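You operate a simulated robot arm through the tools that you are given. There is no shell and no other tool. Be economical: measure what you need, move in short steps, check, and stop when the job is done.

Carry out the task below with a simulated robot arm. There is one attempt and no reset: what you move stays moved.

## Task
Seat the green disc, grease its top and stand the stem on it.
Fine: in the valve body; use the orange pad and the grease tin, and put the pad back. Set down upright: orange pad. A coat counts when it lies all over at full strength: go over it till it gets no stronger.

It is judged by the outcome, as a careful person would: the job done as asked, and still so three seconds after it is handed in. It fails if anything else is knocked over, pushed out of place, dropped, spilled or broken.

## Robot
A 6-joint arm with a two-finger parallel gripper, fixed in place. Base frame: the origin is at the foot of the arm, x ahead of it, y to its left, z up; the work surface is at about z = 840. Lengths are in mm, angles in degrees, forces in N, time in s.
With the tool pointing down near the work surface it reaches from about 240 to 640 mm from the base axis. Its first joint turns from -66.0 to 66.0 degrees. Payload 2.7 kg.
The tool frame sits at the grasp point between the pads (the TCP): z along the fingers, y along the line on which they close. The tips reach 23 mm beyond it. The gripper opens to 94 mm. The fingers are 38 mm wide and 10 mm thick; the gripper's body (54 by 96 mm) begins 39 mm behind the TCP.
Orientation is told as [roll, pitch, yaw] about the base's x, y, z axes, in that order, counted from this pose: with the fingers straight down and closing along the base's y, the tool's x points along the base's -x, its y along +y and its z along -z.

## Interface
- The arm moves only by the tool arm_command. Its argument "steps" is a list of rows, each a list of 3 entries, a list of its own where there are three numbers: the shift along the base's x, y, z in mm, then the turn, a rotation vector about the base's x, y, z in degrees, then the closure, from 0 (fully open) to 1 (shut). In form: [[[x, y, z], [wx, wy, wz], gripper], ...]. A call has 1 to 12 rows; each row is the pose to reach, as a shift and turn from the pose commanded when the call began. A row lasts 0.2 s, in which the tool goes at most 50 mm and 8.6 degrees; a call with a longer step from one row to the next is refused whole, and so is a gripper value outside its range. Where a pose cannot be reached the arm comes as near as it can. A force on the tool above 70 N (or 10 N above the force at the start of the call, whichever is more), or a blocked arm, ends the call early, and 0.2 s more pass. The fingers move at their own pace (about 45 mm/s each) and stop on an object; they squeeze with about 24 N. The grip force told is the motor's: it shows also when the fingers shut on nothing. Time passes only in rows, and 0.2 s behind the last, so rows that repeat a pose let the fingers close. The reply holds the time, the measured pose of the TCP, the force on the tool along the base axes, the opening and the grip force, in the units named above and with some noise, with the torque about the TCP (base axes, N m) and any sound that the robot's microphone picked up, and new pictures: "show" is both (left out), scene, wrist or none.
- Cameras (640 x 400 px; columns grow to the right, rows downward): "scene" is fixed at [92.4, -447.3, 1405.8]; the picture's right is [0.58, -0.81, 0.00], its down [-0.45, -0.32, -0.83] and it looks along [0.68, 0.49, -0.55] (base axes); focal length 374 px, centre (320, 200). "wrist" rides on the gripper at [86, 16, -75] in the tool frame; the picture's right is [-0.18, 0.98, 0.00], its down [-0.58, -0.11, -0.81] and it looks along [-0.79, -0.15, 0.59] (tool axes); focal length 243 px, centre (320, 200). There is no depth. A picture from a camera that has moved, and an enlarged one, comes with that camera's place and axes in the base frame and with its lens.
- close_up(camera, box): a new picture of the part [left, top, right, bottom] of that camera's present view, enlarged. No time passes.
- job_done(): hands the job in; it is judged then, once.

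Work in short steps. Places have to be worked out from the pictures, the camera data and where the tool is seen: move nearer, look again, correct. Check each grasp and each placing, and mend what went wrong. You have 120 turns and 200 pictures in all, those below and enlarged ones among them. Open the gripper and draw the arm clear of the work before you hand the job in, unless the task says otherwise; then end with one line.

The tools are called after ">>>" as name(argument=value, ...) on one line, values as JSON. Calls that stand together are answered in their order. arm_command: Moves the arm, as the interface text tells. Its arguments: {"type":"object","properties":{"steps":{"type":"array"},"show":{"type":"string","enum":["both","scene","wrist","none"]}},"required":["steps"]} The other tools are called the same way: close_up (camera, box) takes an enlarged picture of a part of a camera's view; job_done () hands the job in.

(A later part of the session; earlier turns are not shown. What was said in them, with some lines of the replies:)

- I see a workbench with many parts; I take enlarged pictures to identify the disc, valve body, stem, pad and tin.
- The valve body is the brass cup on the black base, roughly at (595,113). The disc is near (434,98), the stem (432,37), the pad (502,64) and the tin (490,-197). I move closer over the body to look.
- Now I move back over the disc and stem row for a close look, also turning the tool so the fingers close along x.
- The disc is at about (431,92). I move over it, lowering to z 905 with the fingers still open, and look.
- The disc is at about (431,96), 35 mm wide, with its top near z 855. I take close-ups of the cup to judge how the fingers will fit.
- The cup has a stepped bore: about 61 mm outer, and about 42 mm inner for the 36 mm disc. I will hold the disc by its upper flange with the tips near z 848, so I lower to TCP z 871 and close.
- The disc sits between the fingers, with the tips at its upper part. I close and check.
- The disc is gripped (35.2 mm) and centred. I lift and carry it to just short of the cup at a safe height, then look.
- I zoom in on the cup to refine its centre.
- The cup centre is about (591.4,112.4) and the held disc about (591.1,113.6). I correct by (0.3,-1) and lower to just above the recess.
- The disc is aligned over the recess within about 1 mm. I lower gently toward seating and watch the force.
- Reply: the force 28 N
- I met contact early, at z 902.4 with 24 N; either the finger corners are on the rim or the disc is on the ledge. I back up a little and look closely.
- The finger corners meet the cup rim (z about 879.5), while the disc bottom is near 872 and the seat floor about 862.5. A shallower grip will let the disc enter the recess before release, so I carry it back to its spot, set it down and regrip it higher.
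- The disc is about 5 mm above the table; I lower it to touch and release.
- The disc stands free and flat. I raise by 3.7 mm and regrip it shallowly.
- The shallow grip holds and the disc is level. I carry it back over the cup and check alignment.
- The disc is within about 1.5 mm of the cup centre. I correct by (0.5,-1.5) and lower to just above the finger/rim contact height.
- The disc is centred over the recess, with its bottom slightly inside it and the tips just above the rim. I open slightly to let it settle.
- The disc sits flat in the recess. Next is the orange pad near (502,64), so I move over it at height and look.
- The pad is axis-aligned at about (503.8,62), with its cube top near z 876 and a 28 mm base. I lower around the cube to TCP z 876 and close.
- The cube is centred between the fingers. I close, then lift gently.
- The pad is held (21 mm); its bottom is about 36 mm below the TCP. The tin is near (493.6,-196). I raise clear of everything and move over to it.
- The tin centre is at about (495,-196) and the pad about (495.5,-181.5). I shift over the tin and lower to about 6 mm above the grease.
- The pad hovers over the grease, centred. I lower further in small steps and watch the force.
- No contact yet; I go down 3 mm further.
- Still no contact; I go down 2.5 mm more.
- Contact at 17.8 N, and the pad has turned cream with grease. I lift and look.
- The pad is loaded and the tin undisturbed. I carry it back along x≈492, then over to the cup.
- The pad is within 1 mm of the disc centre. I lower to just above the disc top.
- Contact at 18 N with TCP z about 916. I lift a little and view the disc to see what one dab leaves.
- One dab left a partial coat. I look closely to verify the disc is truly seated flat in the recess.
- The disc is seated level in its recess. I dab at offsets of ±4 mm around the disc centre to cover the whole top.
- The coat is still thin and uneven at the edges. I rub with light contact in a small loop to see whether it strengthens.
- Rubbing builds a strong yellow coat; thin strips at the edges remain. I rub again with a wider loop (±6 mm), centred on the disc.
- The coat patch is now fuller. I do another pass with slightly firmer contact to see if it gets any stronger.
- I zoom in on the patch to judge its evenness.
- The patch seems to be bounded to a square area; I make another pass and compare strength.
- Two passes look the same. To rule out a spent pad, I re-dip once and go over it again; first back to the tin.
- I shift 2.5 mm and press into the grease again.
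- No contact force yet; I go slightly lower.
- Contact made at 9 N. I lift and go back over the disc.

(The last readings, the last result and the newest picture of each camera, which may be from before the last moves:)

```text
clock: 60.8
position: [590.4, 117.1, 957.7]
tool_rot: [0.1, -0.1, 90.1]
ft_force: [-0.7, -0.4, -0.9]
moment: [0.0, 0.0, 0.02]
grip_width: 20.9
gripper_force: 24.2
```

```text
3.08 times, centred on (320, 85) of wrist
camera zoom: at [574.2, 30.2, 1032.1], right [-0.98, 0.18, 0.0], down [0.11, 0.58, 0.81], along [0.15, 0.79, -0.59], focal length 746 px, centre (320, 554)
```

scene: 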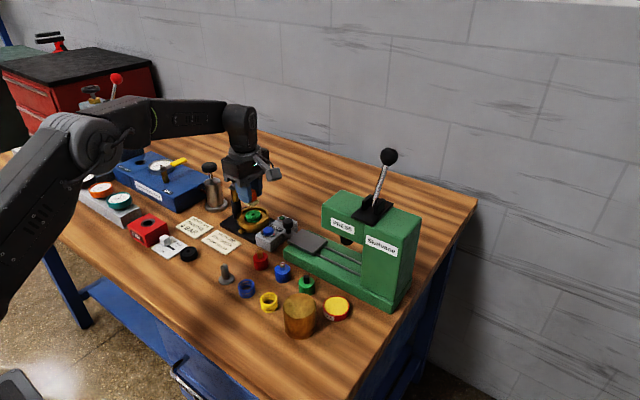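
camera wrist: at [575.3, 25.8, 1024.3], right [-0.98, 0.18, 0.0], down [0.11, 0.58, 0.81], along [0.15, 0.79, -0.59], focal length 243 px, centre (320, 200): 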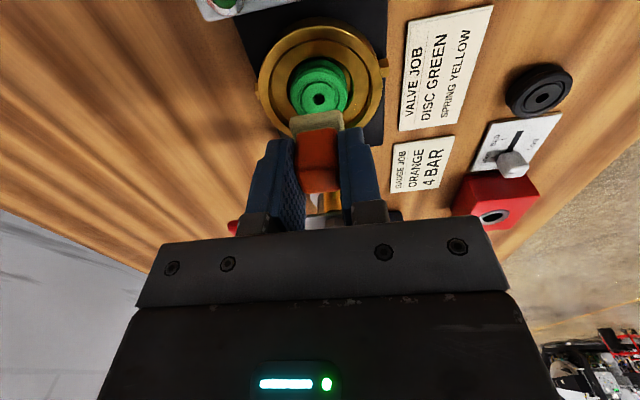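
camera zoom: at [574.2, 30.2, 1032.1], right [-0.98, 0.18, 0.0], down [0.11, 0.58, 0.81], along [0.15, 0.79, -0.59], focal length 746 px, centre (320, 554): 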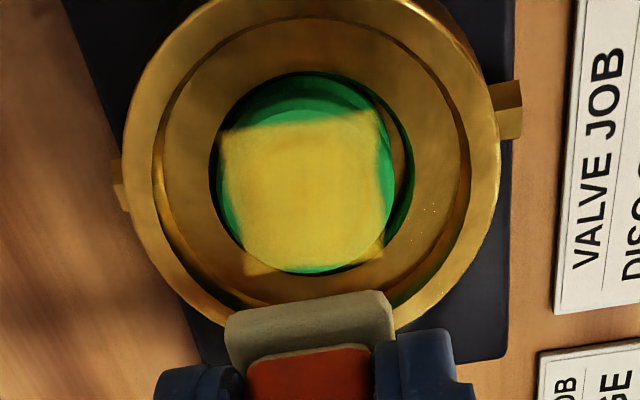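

The pad is re-loaded. I make a full pass again, centred on the disc with lateral ±6 mm.

>>> arm_command(steps=[[[1.7, -4.3, -33], [0, 0, 0], 0.85], [[1.7, -4.3, -44.5], [0, 0, 0], 0.85], [[7.5, -4.3, -44.5], [0, 0, 0], 0.85], [[7.5, 1.5, -44.5], [0, 0, 0], 0.85], [[1.7, 1.5, -44.5], [0, 0, 0], 0.85], [[-4, 1.5, -44.5], [0, 0, 0], 0.85], [[-4, -4.3, -44.5], [0, 0, 0], 0.85], [[-4, -10, -44.5], [0, 0, 0], 0.85], [[1.7, -10, -44.5], [0, 0, 0], 0.85], [[7.5, -10, -44.5], [0, 0, 0], 0.85], [[7.5, -4.3, -44.5], [0, 0, 0], 0.85], [[1.7, -4.3, -44.5], [0, 0, 0], 0.85]], show="none")

>>> arm_command(steps=[[[0, 0, 5], [0, 0, 0], 0.85], [[-1.7, 2, 41], [0, 0, 0], 0.85]], show="none")

>>> close_up(camera="wrist", box=[250, 20, 390, 150])

>>> close_up(camera="scene", box=[248, 206, 270, 222])

```text
clock: 63.4
position: [593.0, 109.2, 912.3]
tool_rot: [-0.1, -0.1, 90.1]
ft_force: [7.0, -3.4, 9.2]
moment: [-0.11, -0.21, 0.05]
grip_width: 20.8
gripper_force: 23.8
```

```text
clock: 64.0
position: [589.8, 111.8, 952.0]
tool_rot: [0.4, 0.0, 90.1]
ft_force: [-0.4, -0.1, -0.2]
moment: [0.02, 0.0, 0.01]
grip_width: 20.9
gripper_force: 23.8
```

```text
3.08 times, centred on (320, 85) of wrist
camera zoom: at [573.9, 26.4, 1027.3], right [-0.98, 0.18, 0.0], down [0.11, 0.58, 0.81], along [0.14, 0.79, -0.59], focal length 746 px, centre (320, 554)
```

zoom: 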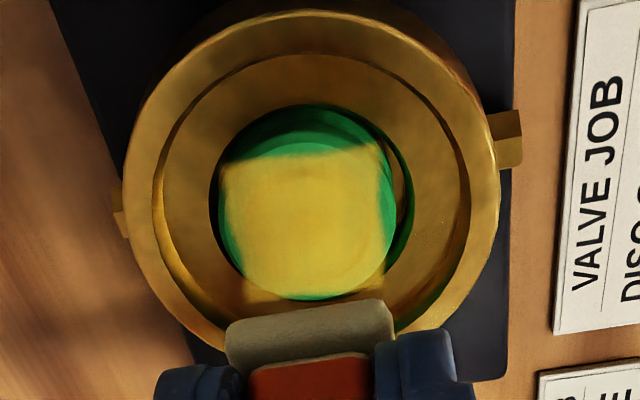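

```text
16.00 times, centred on (259, 214) of scene
camera zoom: at [92.4, -447.3, 1405.8], right [0.58, -0.81, 0.0], down [-0.45, -0.32, -0.83], along [0.68, 0.49, -0.55], focal length 5978 px, centre (1296, -24)
```

zoom: 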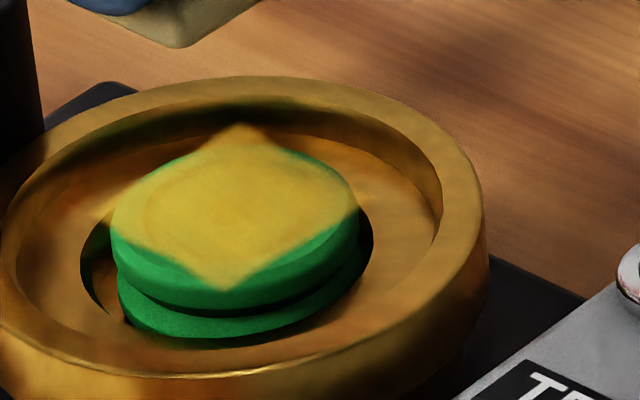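

The coat no longer changes, so it is at full strength. I take the pad back to its spot at TCP (505,63.5), lowering to about z 890.

>>> arm_command(steps=[[[-5, 0, 10], [0, 0, 0], 0.85], [[-35, -20, 10], [0, 0, 0], 0.85], [[-70, -40, 10], [0, 0, 0], 0.85], [[-84.5, -49, 0], [0, 0, 0], 0.85], [[-84.5, -49, -30], [0, 0, 0], 0.85], [[-84.5, -49, -60], [0, 0, 0], 0.85], [[-84.5, -49, -60], [0, 0, 0], 0.85]], show="wrist")

>>> close_up(camera="scene", box=[210, 205, 270, 275])

```text
clock: 65.6
position: [504.2, 62.3, 894.5]
tool_rot: [0.0, -0.1, 90.1]
ft_force: [-1.2, 0.6, -1.0]
moment: [0.02, 0.0, -0.01]
grip_width: 21.1
gripper_force: 23.9
camera wrist: at [488.6, -24.4, 969.2], right [-0.98, 0.18, 0.0], down [0.11, 0.58, 0.81], along [0.15, 0.79, -0.59], focal length 243 px, centre (320, 200)
```

wrist: 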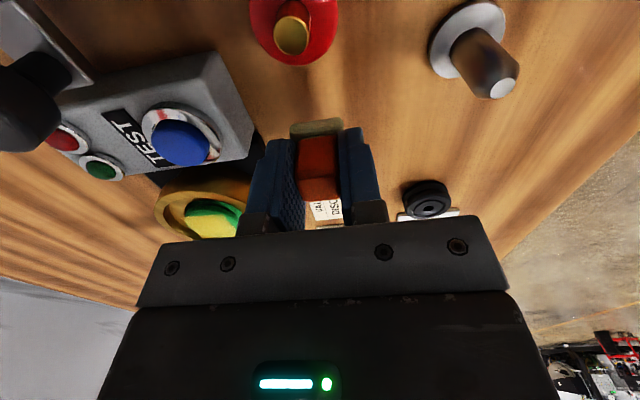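

```text
5.71 times, centred on (240, 240) of scene
camera zoom: at [92.4, -447.3, 1405.8], right [0.58, -0.81, 0.0], down [-0.45, -0.32, -0.83], along [0.68, 0.49, -0.55], focal length 2135 px, centre (777, -29)
```

zoom: 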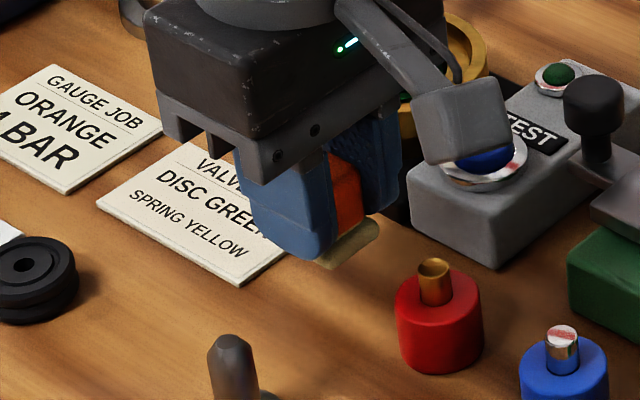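

I lower gently to the bench.

>>> arm_command(steps=[[[0.7, 1, -8], [0, 0, 0], 0.85], [[0.7, 1, -14], [0, 0, 0], 0.85], [[0.7, 1, -17], [0, 0, 0], 0.85], [[0.7, 1, -19], [0, 0, 0], 0.85], [[0.7, 1, -19], [0, 0, 0], 0.85]], show="none")

>>> close_up(camera="scene", box=[225, 225, 265, 265])

```text
clock: 66.8
position: [506.1, 63.6, 872.6]
tool_rot: [0.0, -0.1, 90.1]
ft_force: [0.1, -0.5, -0.5]
moment: [0.02, 0.0, 0.0]
grip_width: 21.2
gripper_force: 23.8
```

```text
10.00 times, centred on (245, 245) of scene
camera zoom: at [92.4, -447.3, 1405.8], right [0.58, -0.81, 0.0], down [-0.45, -0.32, -0.83], along [0.68, 0.49, -0.55], focal length 3736 px, centre (1070, -250)
```

zoom: 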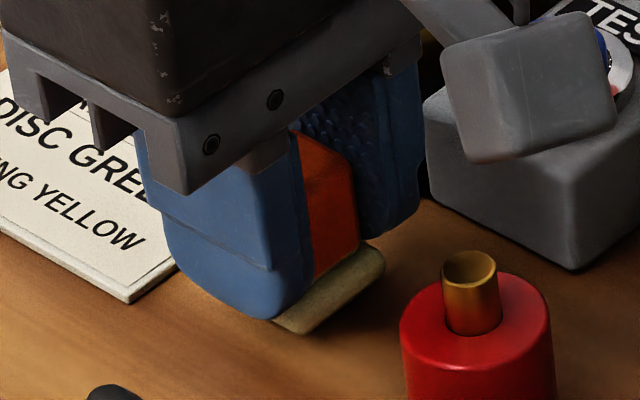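

The pad looks slightly tilted in the grip. I lower further until it touches, so it levels on the bench.

>>> arm_command(steps=[[[0, 0, -1], [0, 0, 0], 0.85], [[0, 0, -2], [0, 0, 0], 0.85], [[0, 0, -2], [0, 0, 0], 0.85]], show="none")

>>> close_up(camera="wrist", box=[260, 80, 380, 210])

```text
clock: 67.6
position: [505.0, 63.6, 871.7]
tool_rot: [0.1, -0.1, 90.1]
ft_force: [0.1, 0.0, -0.2]
moment: [-0.03, -0.01, 0.01]
grip_width: 21.2
gripper_force: 24.2
```

```text
3.08 times, centred on (320, 145) of wrist
camera zoom: at [490.4, -22.8, 947.2], right [-0.98, 0.18, 0.0], down [0.11, 0.58, 0.81], along [0.15, 0.79, -0.59], focal length 746 px, centre (320, 369)
```

zoom: 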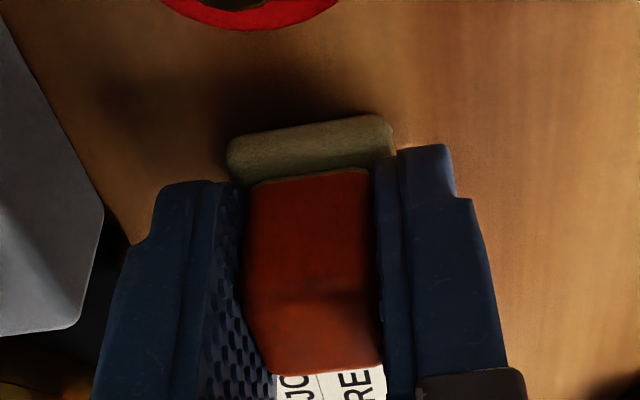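

Still no contact; lower by another 2 mm.

>>> arm_command(steps=[[[0, 0, -1], [0, 0, 0], 0.85], [[0, 0, -2], [0, 0, 0], 0.85], [[0, 0, -2], [0, 0, 0], 0.85]], show="none")

>>> close_up(camera="scene", box=[225, 225, 265, 265])

```text
clock: 68.4
position: [506.3, 64.5, 870.7]
tool_rot: [0.1, -0.1, 90.1]
ft_force: [-1.2, -0.8, 6.5]
moment: [-0.13, 0.0, -0.01]
grip_width: 20.9
gripper_force: 24.3
```

```text
10.00 times, centred on (245, 245) of scene
camera zoom: at [92.2, -447.4, 1405.8], right [0.58, -0.81, 0.0], down [-0.45, -0.32, -0.83], along [0.68, 0.49, -0.55], focal length 3736 px, centre (1070, -250)
```

zoom: 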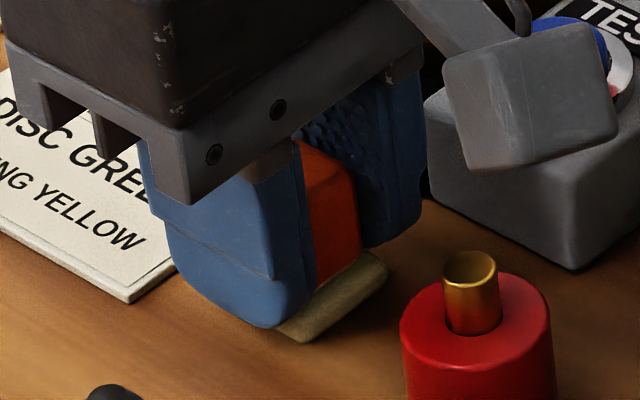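

The near edge touches first (moment shows contact at the -y side), so the tilt is small. I press slightly more to level it, then open the fingers gently.

>>> arm_command(steps=[[[0, 0, -1], [0, 0, 0], 0.85], [[0, 0, -1], [0, 0, 0], 0.74], [[0, 0, -1], [0, 0, 0], 0.7], [[0, 0, -1], [0, 0, 0], 0.65], [[0, 0, -1], [0, 0, 0], 0.6]], show="none")

>>> close_up(camera="scene", box=[225, 225, 265, 265])

>>> close_up(camera="wrist", box=[260, 80, 380, 210])

```text
clock: 69.6
position: [506.2, 62.1, 868.1]
tool_rot: [0.2, -0.1, 90.2]
ft_force: [0.0, 0.2, 0.0]
moment: [-0.01, -0.03, -0.04]
grip_width: 37.7
gripper_force: 0.1
```

```text
10.00 times, centred on (245, 245) of scene
camera zoom: at [92.4, -447.3, 1405.8], right [0.58, -0.81, 0.0], down [-0.45, -0.32, -0.83], along [0.68, 0.49, -0.55], focal length 3736 px, centre (1070, -250)
```

zoom: 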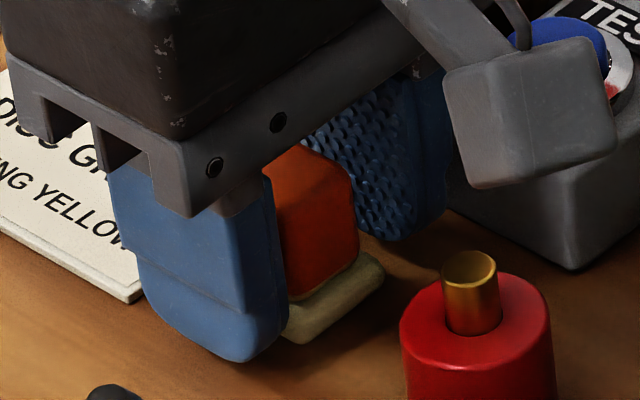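

```text
3.08 times, centred on (320, 145) of wrist
camera zoom: at [490.5, -23.1, 942.9], right [-0.98, 0.18, 0.0], down [0.11, 0.58, 0.81], along [0.14, 0.79, -0.59], focal length 746 px, centre (320, 369)
```

zoom: 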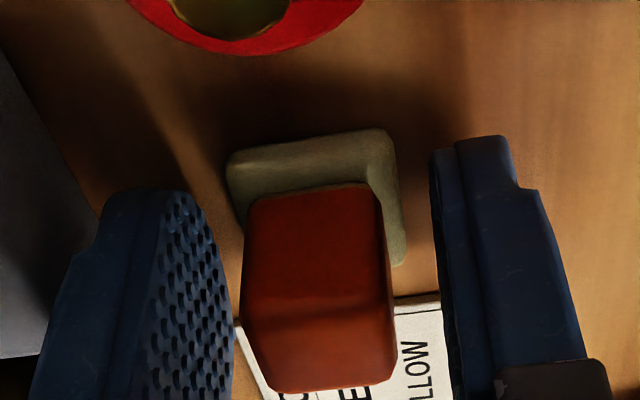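

The pad stands upright and free in its place. I rise straight up and go over to the stem.

>>> arm_command(steps=[[[0, 0, 10], [0, 0, 0], 0.6], [[0, 0, 40], [0, 0, 0], 0.6], [[0, 0, 75], [0, 0, 0], 0.5], [[-35, -12, 85], [0, 0, 0], 0.5], [[-73, -25, 85], [0, 0, 0], 0.5], [[-73, -25, 85], [0, 0, 0], 0.5]], show="wrist")

>>> close_up(camera="wrist", box=[250, 20, 390, 150])

>>> close_up(camera="scene", box=[200, 200, 280, 290])

```text
clock: 71.0
position: [431.8, 37.9, 955.2]
tool_rot: [0.1, -0.1, 90.1]
ft_force: [0.5, 0.1, 0.5]
moment: [0.0, 0.02, 0.02]
grip_width: 47.2
gripper_force: 0.0
camera wrist: at [417.1, -47.4, 1030.0], right [-0.98, 0.18, 0.0], down [0.11, 0.58, 0.81], along [0.15, 0.79, -0.59], focal length 243 px, centre (320, 200)
```

wrist: 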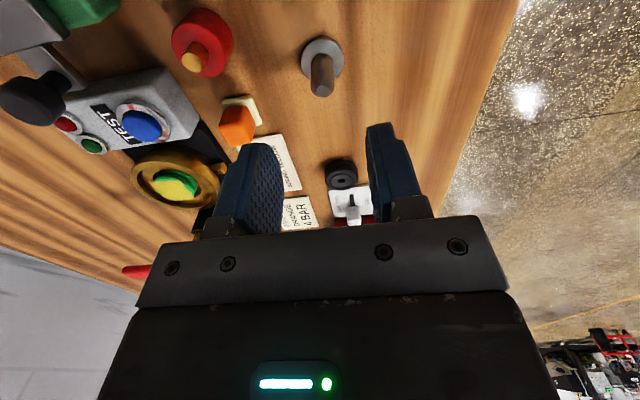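

```text
3.08 times, centred on (320, 85) of wrist
camera zoom: at [417.1, -47.4, 1030.0], right [-0.98, 0.18, 0.0], down [0.11, 0.58, 0.81], along [0.15, 0.79, -0.59], focal length 746 px, centre (320, 554)
```

zoom: 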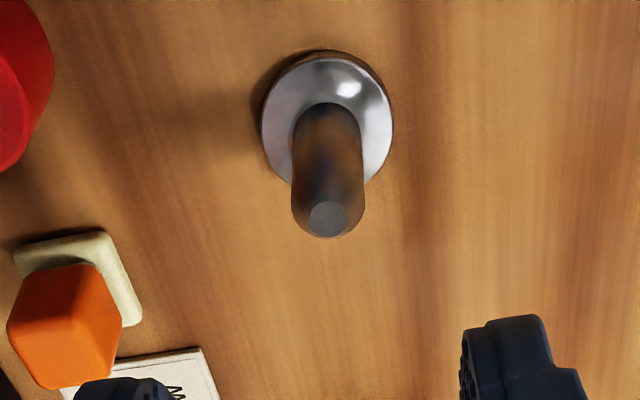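

```text
4.44 times, centred on (240, 245) of scene
camera zoom: at [92.4, -447.3, 1405.8], right [0.58, -0.81, 0.0], down [-0.45, -0.32, -0.83], along [0.68, 0.49, -0.55], focal length 1660 px, centre (676, 0)
```

zoom: 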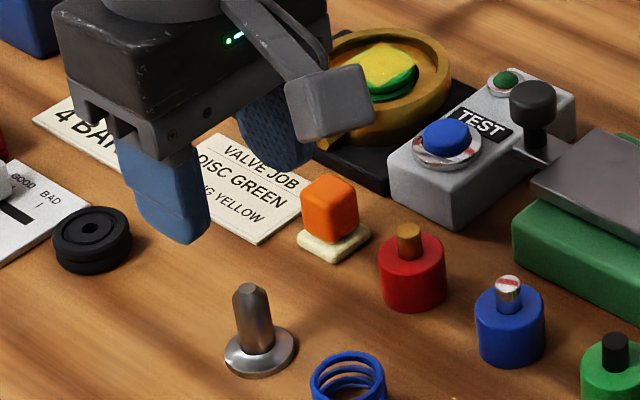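

The stem stands at about (430.5,34.5), with a 15 mm rod whose top is near z 885. I lower around the rod with tips at z 853.

>>> arm_command(steps=[[[-1.3, -3.4, 0], [0, 0, 0], 0.5], [[-1.3, -3.4, -25], [0, 0, 0], 0.5], [[-1.3, -3.4, -50], [0, 0, 0], 0.5], [[-1.3, -3.4, -70], [0, 0, 0], 0.5], [[-1.3, -3.4, -79], [0, 0, 0], 0.5], [[-1.3, -3.4, -79], [0, 0, 0], 0.5]], show="wrist")

>>> close_up(camera="scene", box=[200, 230, 260, 290])

```text
clock: 72.4
position: [431.5, 35.8, 875.0]
tool_rot: [0.1, -0.1, 90.1]
ft_force: [-0.2, 0.5, 0.2]
moment: [0.01, 0.03, 0.05]
grip_width: 46.8
gripper_force: 0.1
camera wrist: at [415.4, -50.2, 949.7], right [-0.98, 0.18, 0.0], down [0.11, 0.58, 0.81], along [0.15, 0.79, -0.59], focal length 243 px, centre (320, 200)
```

wrist: 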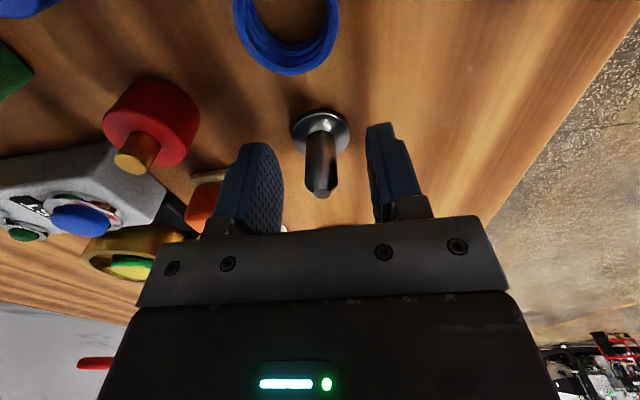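

```text
6.67 times, centred on (230, 260) of scene
camera zoom: at [92.4, -447.3, 1405.8], right [0.58, -0.81, 0.0], down [-0.45, -0.32, -0.83], along [0.68, 0.49, -0.55], focal length 2491 px, centre (920, -200)
```

zoom: 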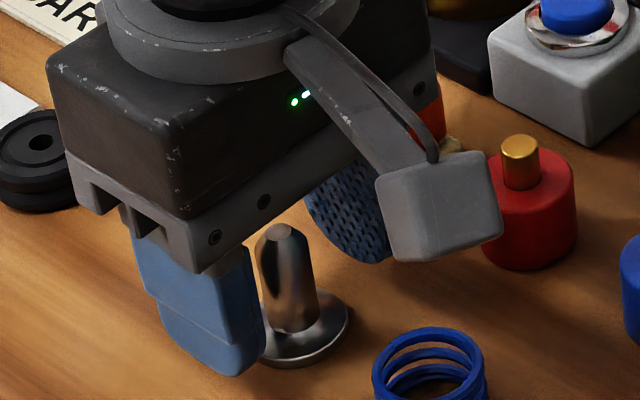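

The rod is centred in x but lies about 4 mm to the -y side. I shift by -4 and close.

>>> arm_command(steps=[[[0, -2, 0], [0, 0, 0], 0.5], [[0, -4, 0], [0, 0, 0], 0.65], [[0, -4, 0], [0, 0, 0], 0.8], [[0, -4, 0], [0, 0, 0], 0.92], [[0, -4, 0], [0, 0, 0], 0.92], [[0, -4, 0], [0, 0, 0], 0.92]], show="none")

>>> close_up(camera="wrist", box=[240, 80, 400, 210])

```text
clock: 73.8
position: [431.4, 31.5, 875.8]
tool_rot: [0.0, -0.2, 90.2]
ft_force: [-0.1, -0.7, -0.5]
moment: [-0.03, -0.02, -0.01]
grip_width: 15.1
gripper_force: 24.2
```

```text
3.08 times, centred on (320, 145) of wrist
camera zoom: at [415.9, -54.8, 950.1], right [-0.98, 0.18, 0.0], down [0.11, 0.58, 0.81], along [0.15, 0.79, -0.59], focal length 746 px, centre (320, 369)
```

zoom: 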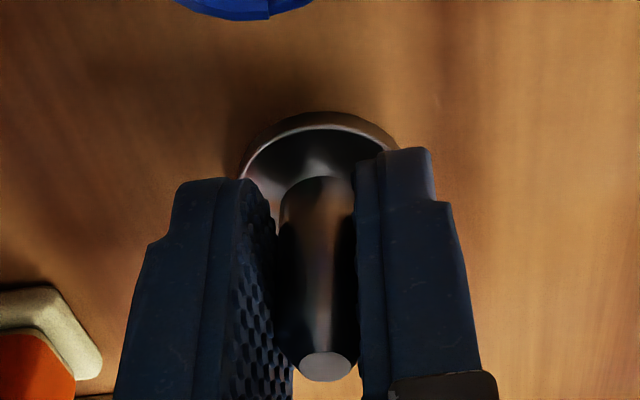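

The stem is gripped (15.1 mm). I lift and carry it to a hover above the disc.

>>> arm_command(steps=[[[0, 0, 10], [0, 0, 0], 0.92], [[0, 0, 45], [0, 0, 0], 0.92], [[10, 5, 85], [0, 0, 0], 0.92], [[45, 25, 90], [0, 0, 0], 0.92], [[85, 45, 90], [0, 0, 0], 0.92], [[125, 62, 90], [0, 0, 0], 0.92], [[155, 78, 90], [0, 0, 0], 0.92], [[161, 80, 80], [0, 0, 0], 0.92], [[161, 80, 75], [0, 0, 0], 0.92], [[161, 80, 75], [0, 0, 0], 0.92]], show="none")

>>> close_up(camera="wrist", box=[240, 20, 400, 190])

>>> close_up(camera="scene", box=[230, 175, 290, 235])

```text
clock: 76.0
position: [592.2, 110.7, 949.8]
tool_rot: [0.1, 0.0, 90.1]
ft_force: [-0.5, -0.1, -0.4]
moment: [0.02, 0.0, 0.0]
grip_width: 14.9
gripper_force: 24.2
```

```text
2.35 times, centred on (320, 105) of wrist
camera zoom: at [577.1, 25.7, 1024.2], right [-0.98, 0.18, 0.0], down [0.11, 0.58, 0.81], along [0.15, 0.79, -0.59], focal length 571 px, centre (320, 424)
```

zoom: 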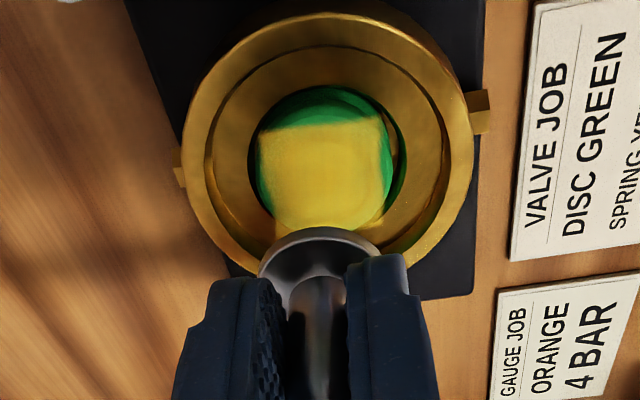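

```text
6.67 times, centred on (260, 205) of scene
camera zoom: at [92.4, -447.3, 1405.8], right [0.58, -0.81, 0.0], down [-0.45, -0.32, -0.83], along [0.68, 0.49, -0.55], focal length 2491 px, centre (720, 167)
```

zoom: 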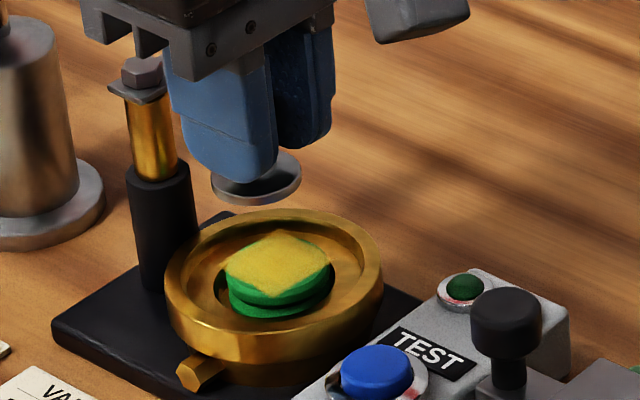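

The stem sits about 4–5 mm to +y of the disc centre. I shift by -4.5 and lower to about 8 mm above the disc, then re-measure.

>>> arm_command(steps=[[[0, -4.5, -5], [0, 0, 0], 0.92], [[0, -4.5, -15], [0, 0, 0], 0.92], [[0, -4.5, -24], [0, 0, 0], 0.92], [[0, -4.5, -24], [0, 0, 0], 0.92]], show="none")

>>> close_up(camera="wrist", box=[250, 40, 390, 180])

>>> close_up(camera="scene", box=[240, 190, 280, 230])

```text
clock: 77.0
position: [592.0, 106.2, 925.1]
tool_rot: [0.1, -0.1, 90.1]
ft_force: [-0.3, -0.2, -0.9]
moment: [0.0, 0.03, 0.01]
grip_width: 15.3
gripper_force: 23.8
```

```text
2.86 times, centred on (320, 110) of wrist
camera zoom: at [576.6, 20.3, 1000.6], right [-0.98, 0.18, 0.0], down [0.11, 0.58, 0.81], along [0.15, 0.79, -0.59], focal length 693 px, centre (320, 457)
```

zoom: 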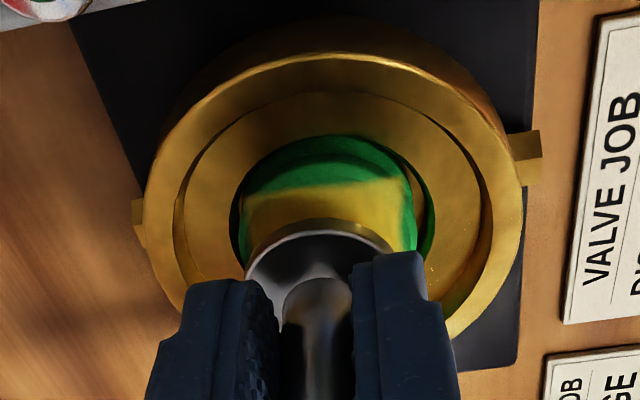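

```text
10.00 times, centred on (260, 210) of scene
camera zoom: at [92.4, -447.3, 1405.8], right [0.58, -0.81, 0.0], down [-0.45, -0.32, -0.83], along [0.68, 0.49, -0.55], focal length 3736 px, centre (920, 100)
```

zoom: 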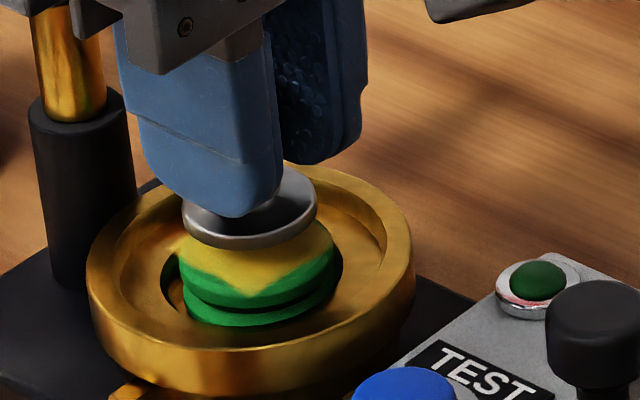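

The stem is now aligned within about 1–2 mm. I shift -1 in x and lower until contact.

>>> arm_command(steps=[[[-1, -0.3, -3], [0, 0, 0], 0.92], [[-1, -0.3, -6], [0, 0, 0], 0.92], [[-1, -0.3, -8], [0, 0, 0], 0.92], [[-1, -0.3, -8.5], [0, 0, 0], 0.92], [[-1, -0.3, -8.5], [0, 0, 0], 0.92]], show="none")

>>> close_up(camera="scene", box=[240, 190, 280, 230])

```text
clock: 78.2
position: [592.1, 104.7, 917.3]
tool_rot: [0.1, -0.1, 90.1]
ft_force: [0.2, 0.3, -1.0]
moment: [0.02, -0.03, -0.02]
grip_width: 15.3
gripper_force: 23.9
```

```text
10.00 times, centred on (260, 210) of scene
camera zoom: at [92.4, -447.3, 1405.8], right [0.58, -0.81, 0.0], down [-0.45, -0.32, -0.83], along [0.68, 0.49, -0.55], focal length 3736 px, centre (920, 100)
```

zoom: 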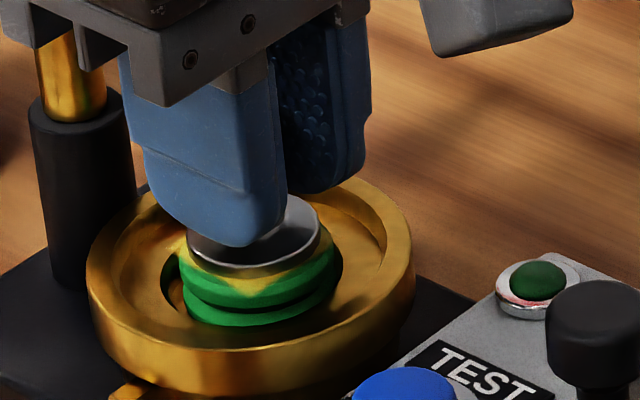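

Nearly in contact, with no force yet. I lower in 1 mm increments.

>>> arm_command(steps=[[[0, 0, -1], [0, 0, 0], 0.92], [[0, 0, -2], [0, 0, 0], 0.92], [[0, 0, -2], [0, 0, 0], 0.92]], show="none")

>>> close_up(camera="wrist", box=[250, 50, 390, 190])

>>> close_up(camera="scene", box=[240, 190, 280, 230])

```text
clock: 79.0
position: [592.3, 105.8, 916.8]
tool_rot: [-0.1, -0.1, 90.1]
ft_force: [-1.6, 0.3, 11.1]
moment: [0.05, 0.08, -0.04]
grip_width: 15.4
gripper_force: 24.1
```

```text
2.86 times, centred on (320, 120) of wrist
camera zoom: at [576.5, 19.6, 991.7], right [-0.98, 0.18, 0.0], down [0.11, 0.58, 0.81], along [0.15, 0.79, -0.59], focal length 693 px, centre (320, 429)
```

zoom: 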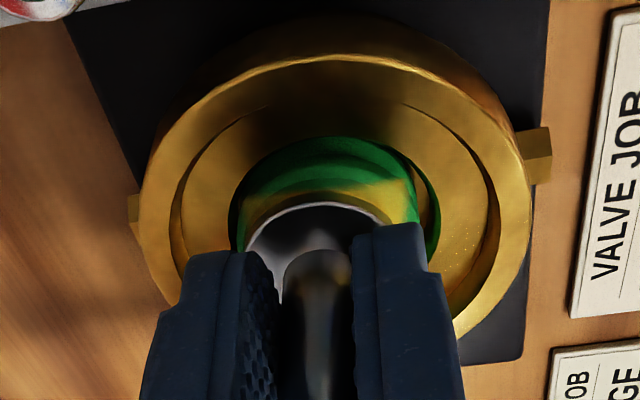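

```text
10.00 times, centred on (260, 210) of scene
camera zoom: at [92.1, -447.4, 1405.9], right [0.58, -0.81, 0.0], down [-0.45, -0.32, -0.83], along [0.68, 0.49, -0.55], focal length 3736 px, centre (920, 100)
```

zoom: 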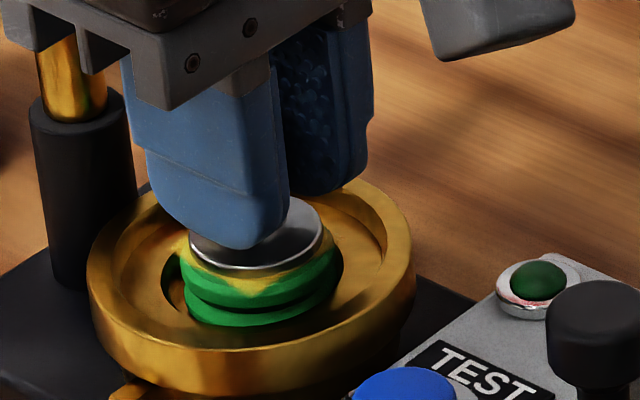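

Contact is even (11 N). The stem is about 1.5 mm off centre, so I lift 3 mm, correct by (-1.5,-1) and set it down again.

>>> arm_command(steps=[[[0, 0, 3.5], [0, 0, 0], 0.92], [[-1.5, -1, 3.5], [0, 0, 0], 0.92], [[-1.5, -1, 1], [0, 0, 0], 0.92], [[-1.5, -1, -0.3], [0, 0, 0], 0.92], [[-1.5, -1, -0.3], [0, 0, 0], 0.92]], show="none")

>>> close_up(camera="wrist", box=[250, 50, 390, 190])

>>> close_up(camera="scene", box=[240, 190, 280, 230])

```text
clock: 80.2
position: [591.7, 104.1, 916.5]
tool_rot: [-0.1, 0.0, 90.1]
ft_force: [-4.7, -0.7, 12.5]
moment: [0.01, 0.12, 0.04]
grip_width: 15.4
gripper_force: 24.1
```

```text
2.86 times, centred on (320, 120) of wrist
camera zoom: at [575.4, 18.1, 991.6], right [-0.98, 0.18, 0.0], down [0.11, 0.58, 0.81], along [0.15, 0.79, -0.59], focal length 693 px, centre (320, 429)
```

zoom: 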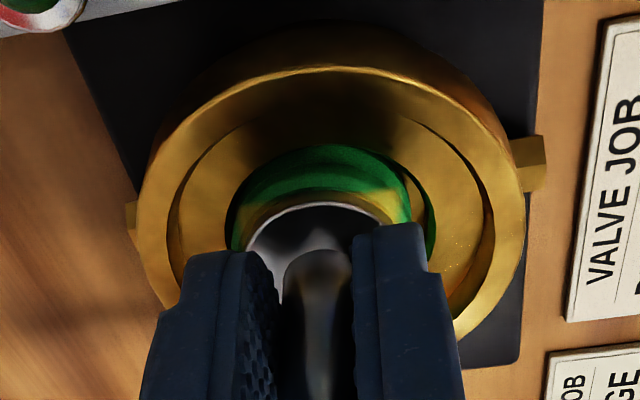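

```text
10.00 times, centred on (260, 210) of scene
camera zoom: at [92.0, -447.4, 1405.9], right [0.58, -0.81, 0.0], down [-0.45, -0.32, -0.83], along [0.68, 0.49, -0.55], focal length 3736 px, centre (920, 100)
```

zoom: 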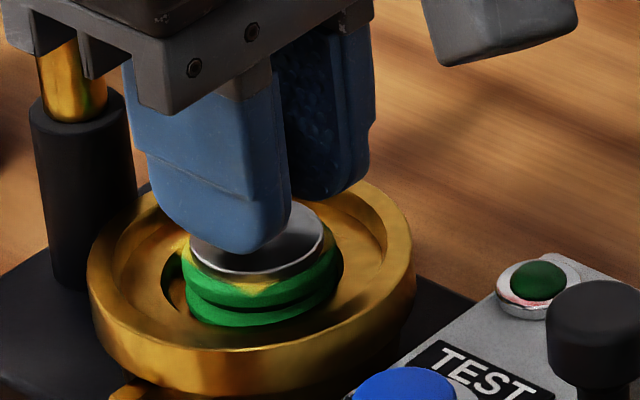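

The stem is centred and standing on the disc. I relax the downward push and open the fingers slightly.

>>> arm_command(steps=[[[0, 0, 0.8], [0, 0, 0], 0.92], [[0, 0, 0.8], [0, 0, 0], 0.82], [[0, 0, 0.8], [0, 0, 0], 0.75], [[0, 0, 0.8], [0, 0, 0], 0.65], [[0, 0, 0.8], [0, 0, 0], 0.6]], show="none")

>>> close_up(camera="wrist", box=[250, 50, 390, 190])

>>> close_up(camera="scene", box=[240, 190, 280, 230])

```text
clock: 81.4
position: [591.1, 103.6, 916.1]
tool_rot: [0.1, -0.1, 90.1]
ft_force: [-0.9, 0.5, 0.0]
moment: [-0.01, 0.02, 0.0]
grip_width: 37.3
gripper_force: 0.1
```

```text
2.86 times, centred on (320, 120) of wrist
camera zoom: at [575.3, 18.0, 991.1], right [-0.98, 0.18, 0.0], down [0.11, 0.58, 0.81], along [0.15, 0.79, -0.59], focal length 693 px, centre (320, 429)
```

zoom: 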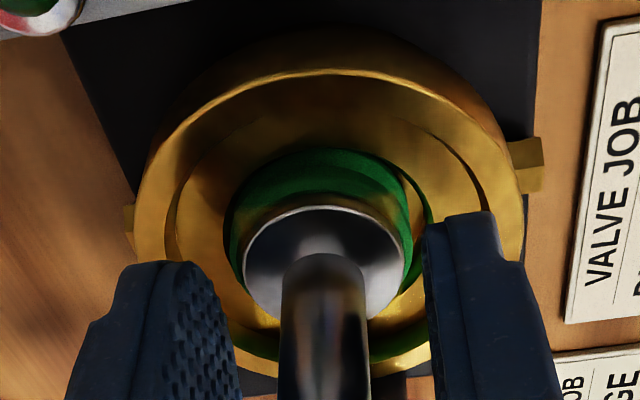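

```text
10.00 times, centred on (260, 210) of scene
camera zoom: at [92.4, -447.3, 1405.8], right [0.58, -0.81, 0.0], down [-0.45, -0.32, -0.83], along [0.68, 0.49, -0.55], focal length 3736 px, centre (920, 100)
```

zoom: 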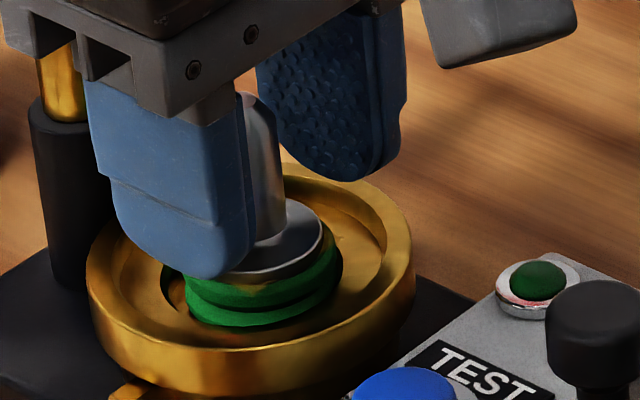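

The stem stands centred on its own. I rise straight up and draw the arm clear, toward the base.

>>> arm_command(steps=[[[0, 0, 10], [0, 0, 0], 0.55], [[0, 0, 40], [0, 0, 0], 0.5], [[0, 0, 80], [0, 0, 0], 0.5], [[-20, 0, 115], [0, 0, 0], 0.5], [[-60, 0, 130], [0, 0, 0], 0.5], [[-105, -5, 140], [0, 0, 0], 0.5], [[-150, -10, 150], [0, 0, 0], 0.5], [[-195, -15, 160], [0, 0, 0], 0.5], [[-195, -15, 160], [0, 0, 0], 0.5]], show="both")

>>> close_up(camera="scene", box=[210, 170, 310, 260])

>>> close_up(camera="scene", box=[150, 190, 370, 340])

```text
clock: 83.4
position: [394.1, 90.2, 1075.4]
tool_rot: [0.1, -0.1, 90.1]
ft_force: [0.1, -0.1, -0.4]
moment: [0.03, 0.0, 0.02]
grip_width: 47.0
gripper_force: 0.0
camera wrist: at [378.9, 3.4, 1151.3], right [-0.98, 0.18, 0.0], down [0.11, 0.58, 0.81], along [0.15, 0.79, -0.59], focal length 243 px, centre (320, 200)
```

scene: 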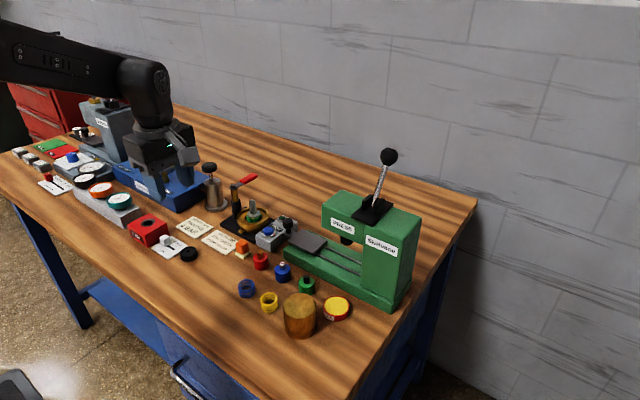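
wrist: 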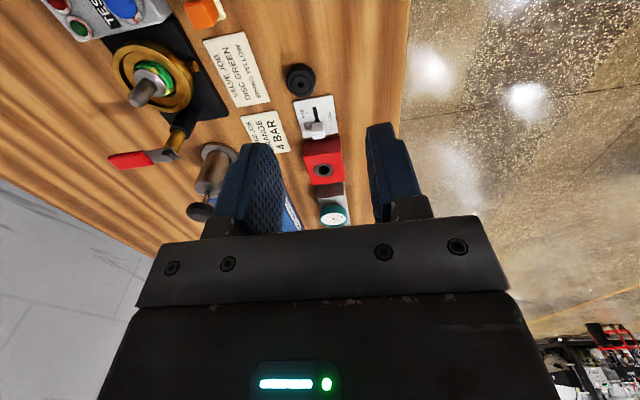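

```text
4.44 times, centred on (260, 215) of scene
camera zoom: at [92.4, -447.3, 1405.8], right [0.58, -0.81, 0.0], down [-0.45, -0.32, -0.83], along [0.68, 0.49, -0.55], focal length 1660 px, centre (587, 133)
```

zoom: 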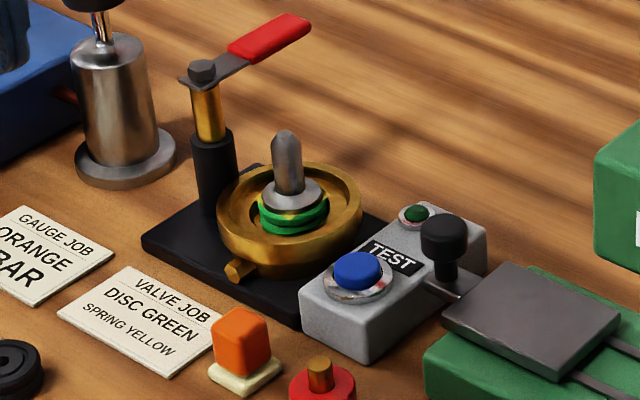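

```text
2.67 times, centred on (260, 265) of scene
camera zoom: at [92.4, -447.3, 1405.8], right [0.58, -0.81, 0.0], down [-0.45, -0.32, -0.83], along [0.68, 0.49, -0.55], focal length 996 px, centre (480, 27)
```

zoom: 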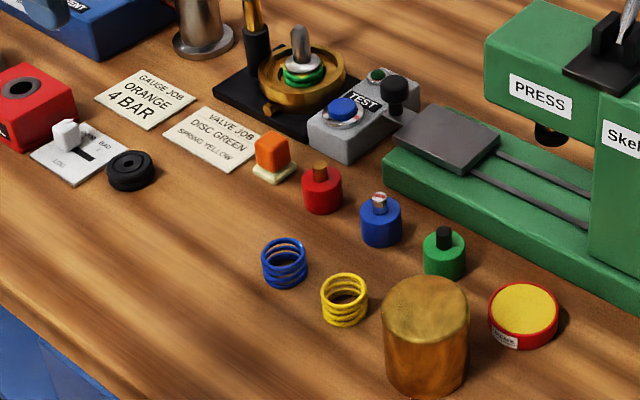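

Everything looks in order: the disc is seated and greased, the stem stands upright on it, the pad is back upright, and nothing else was moved. I hand in.

>>> job_done()

```text
The job is handed in.
```

The green disc is seated in the valve body and greased until another pass made no difference, the stem stands centred on it, the orange pad is back upright within about 3 mm of its spot, and nothing else appears moved. To seat the disc I released it a few millimetres above the seat, because the fingers met the rim of the body.
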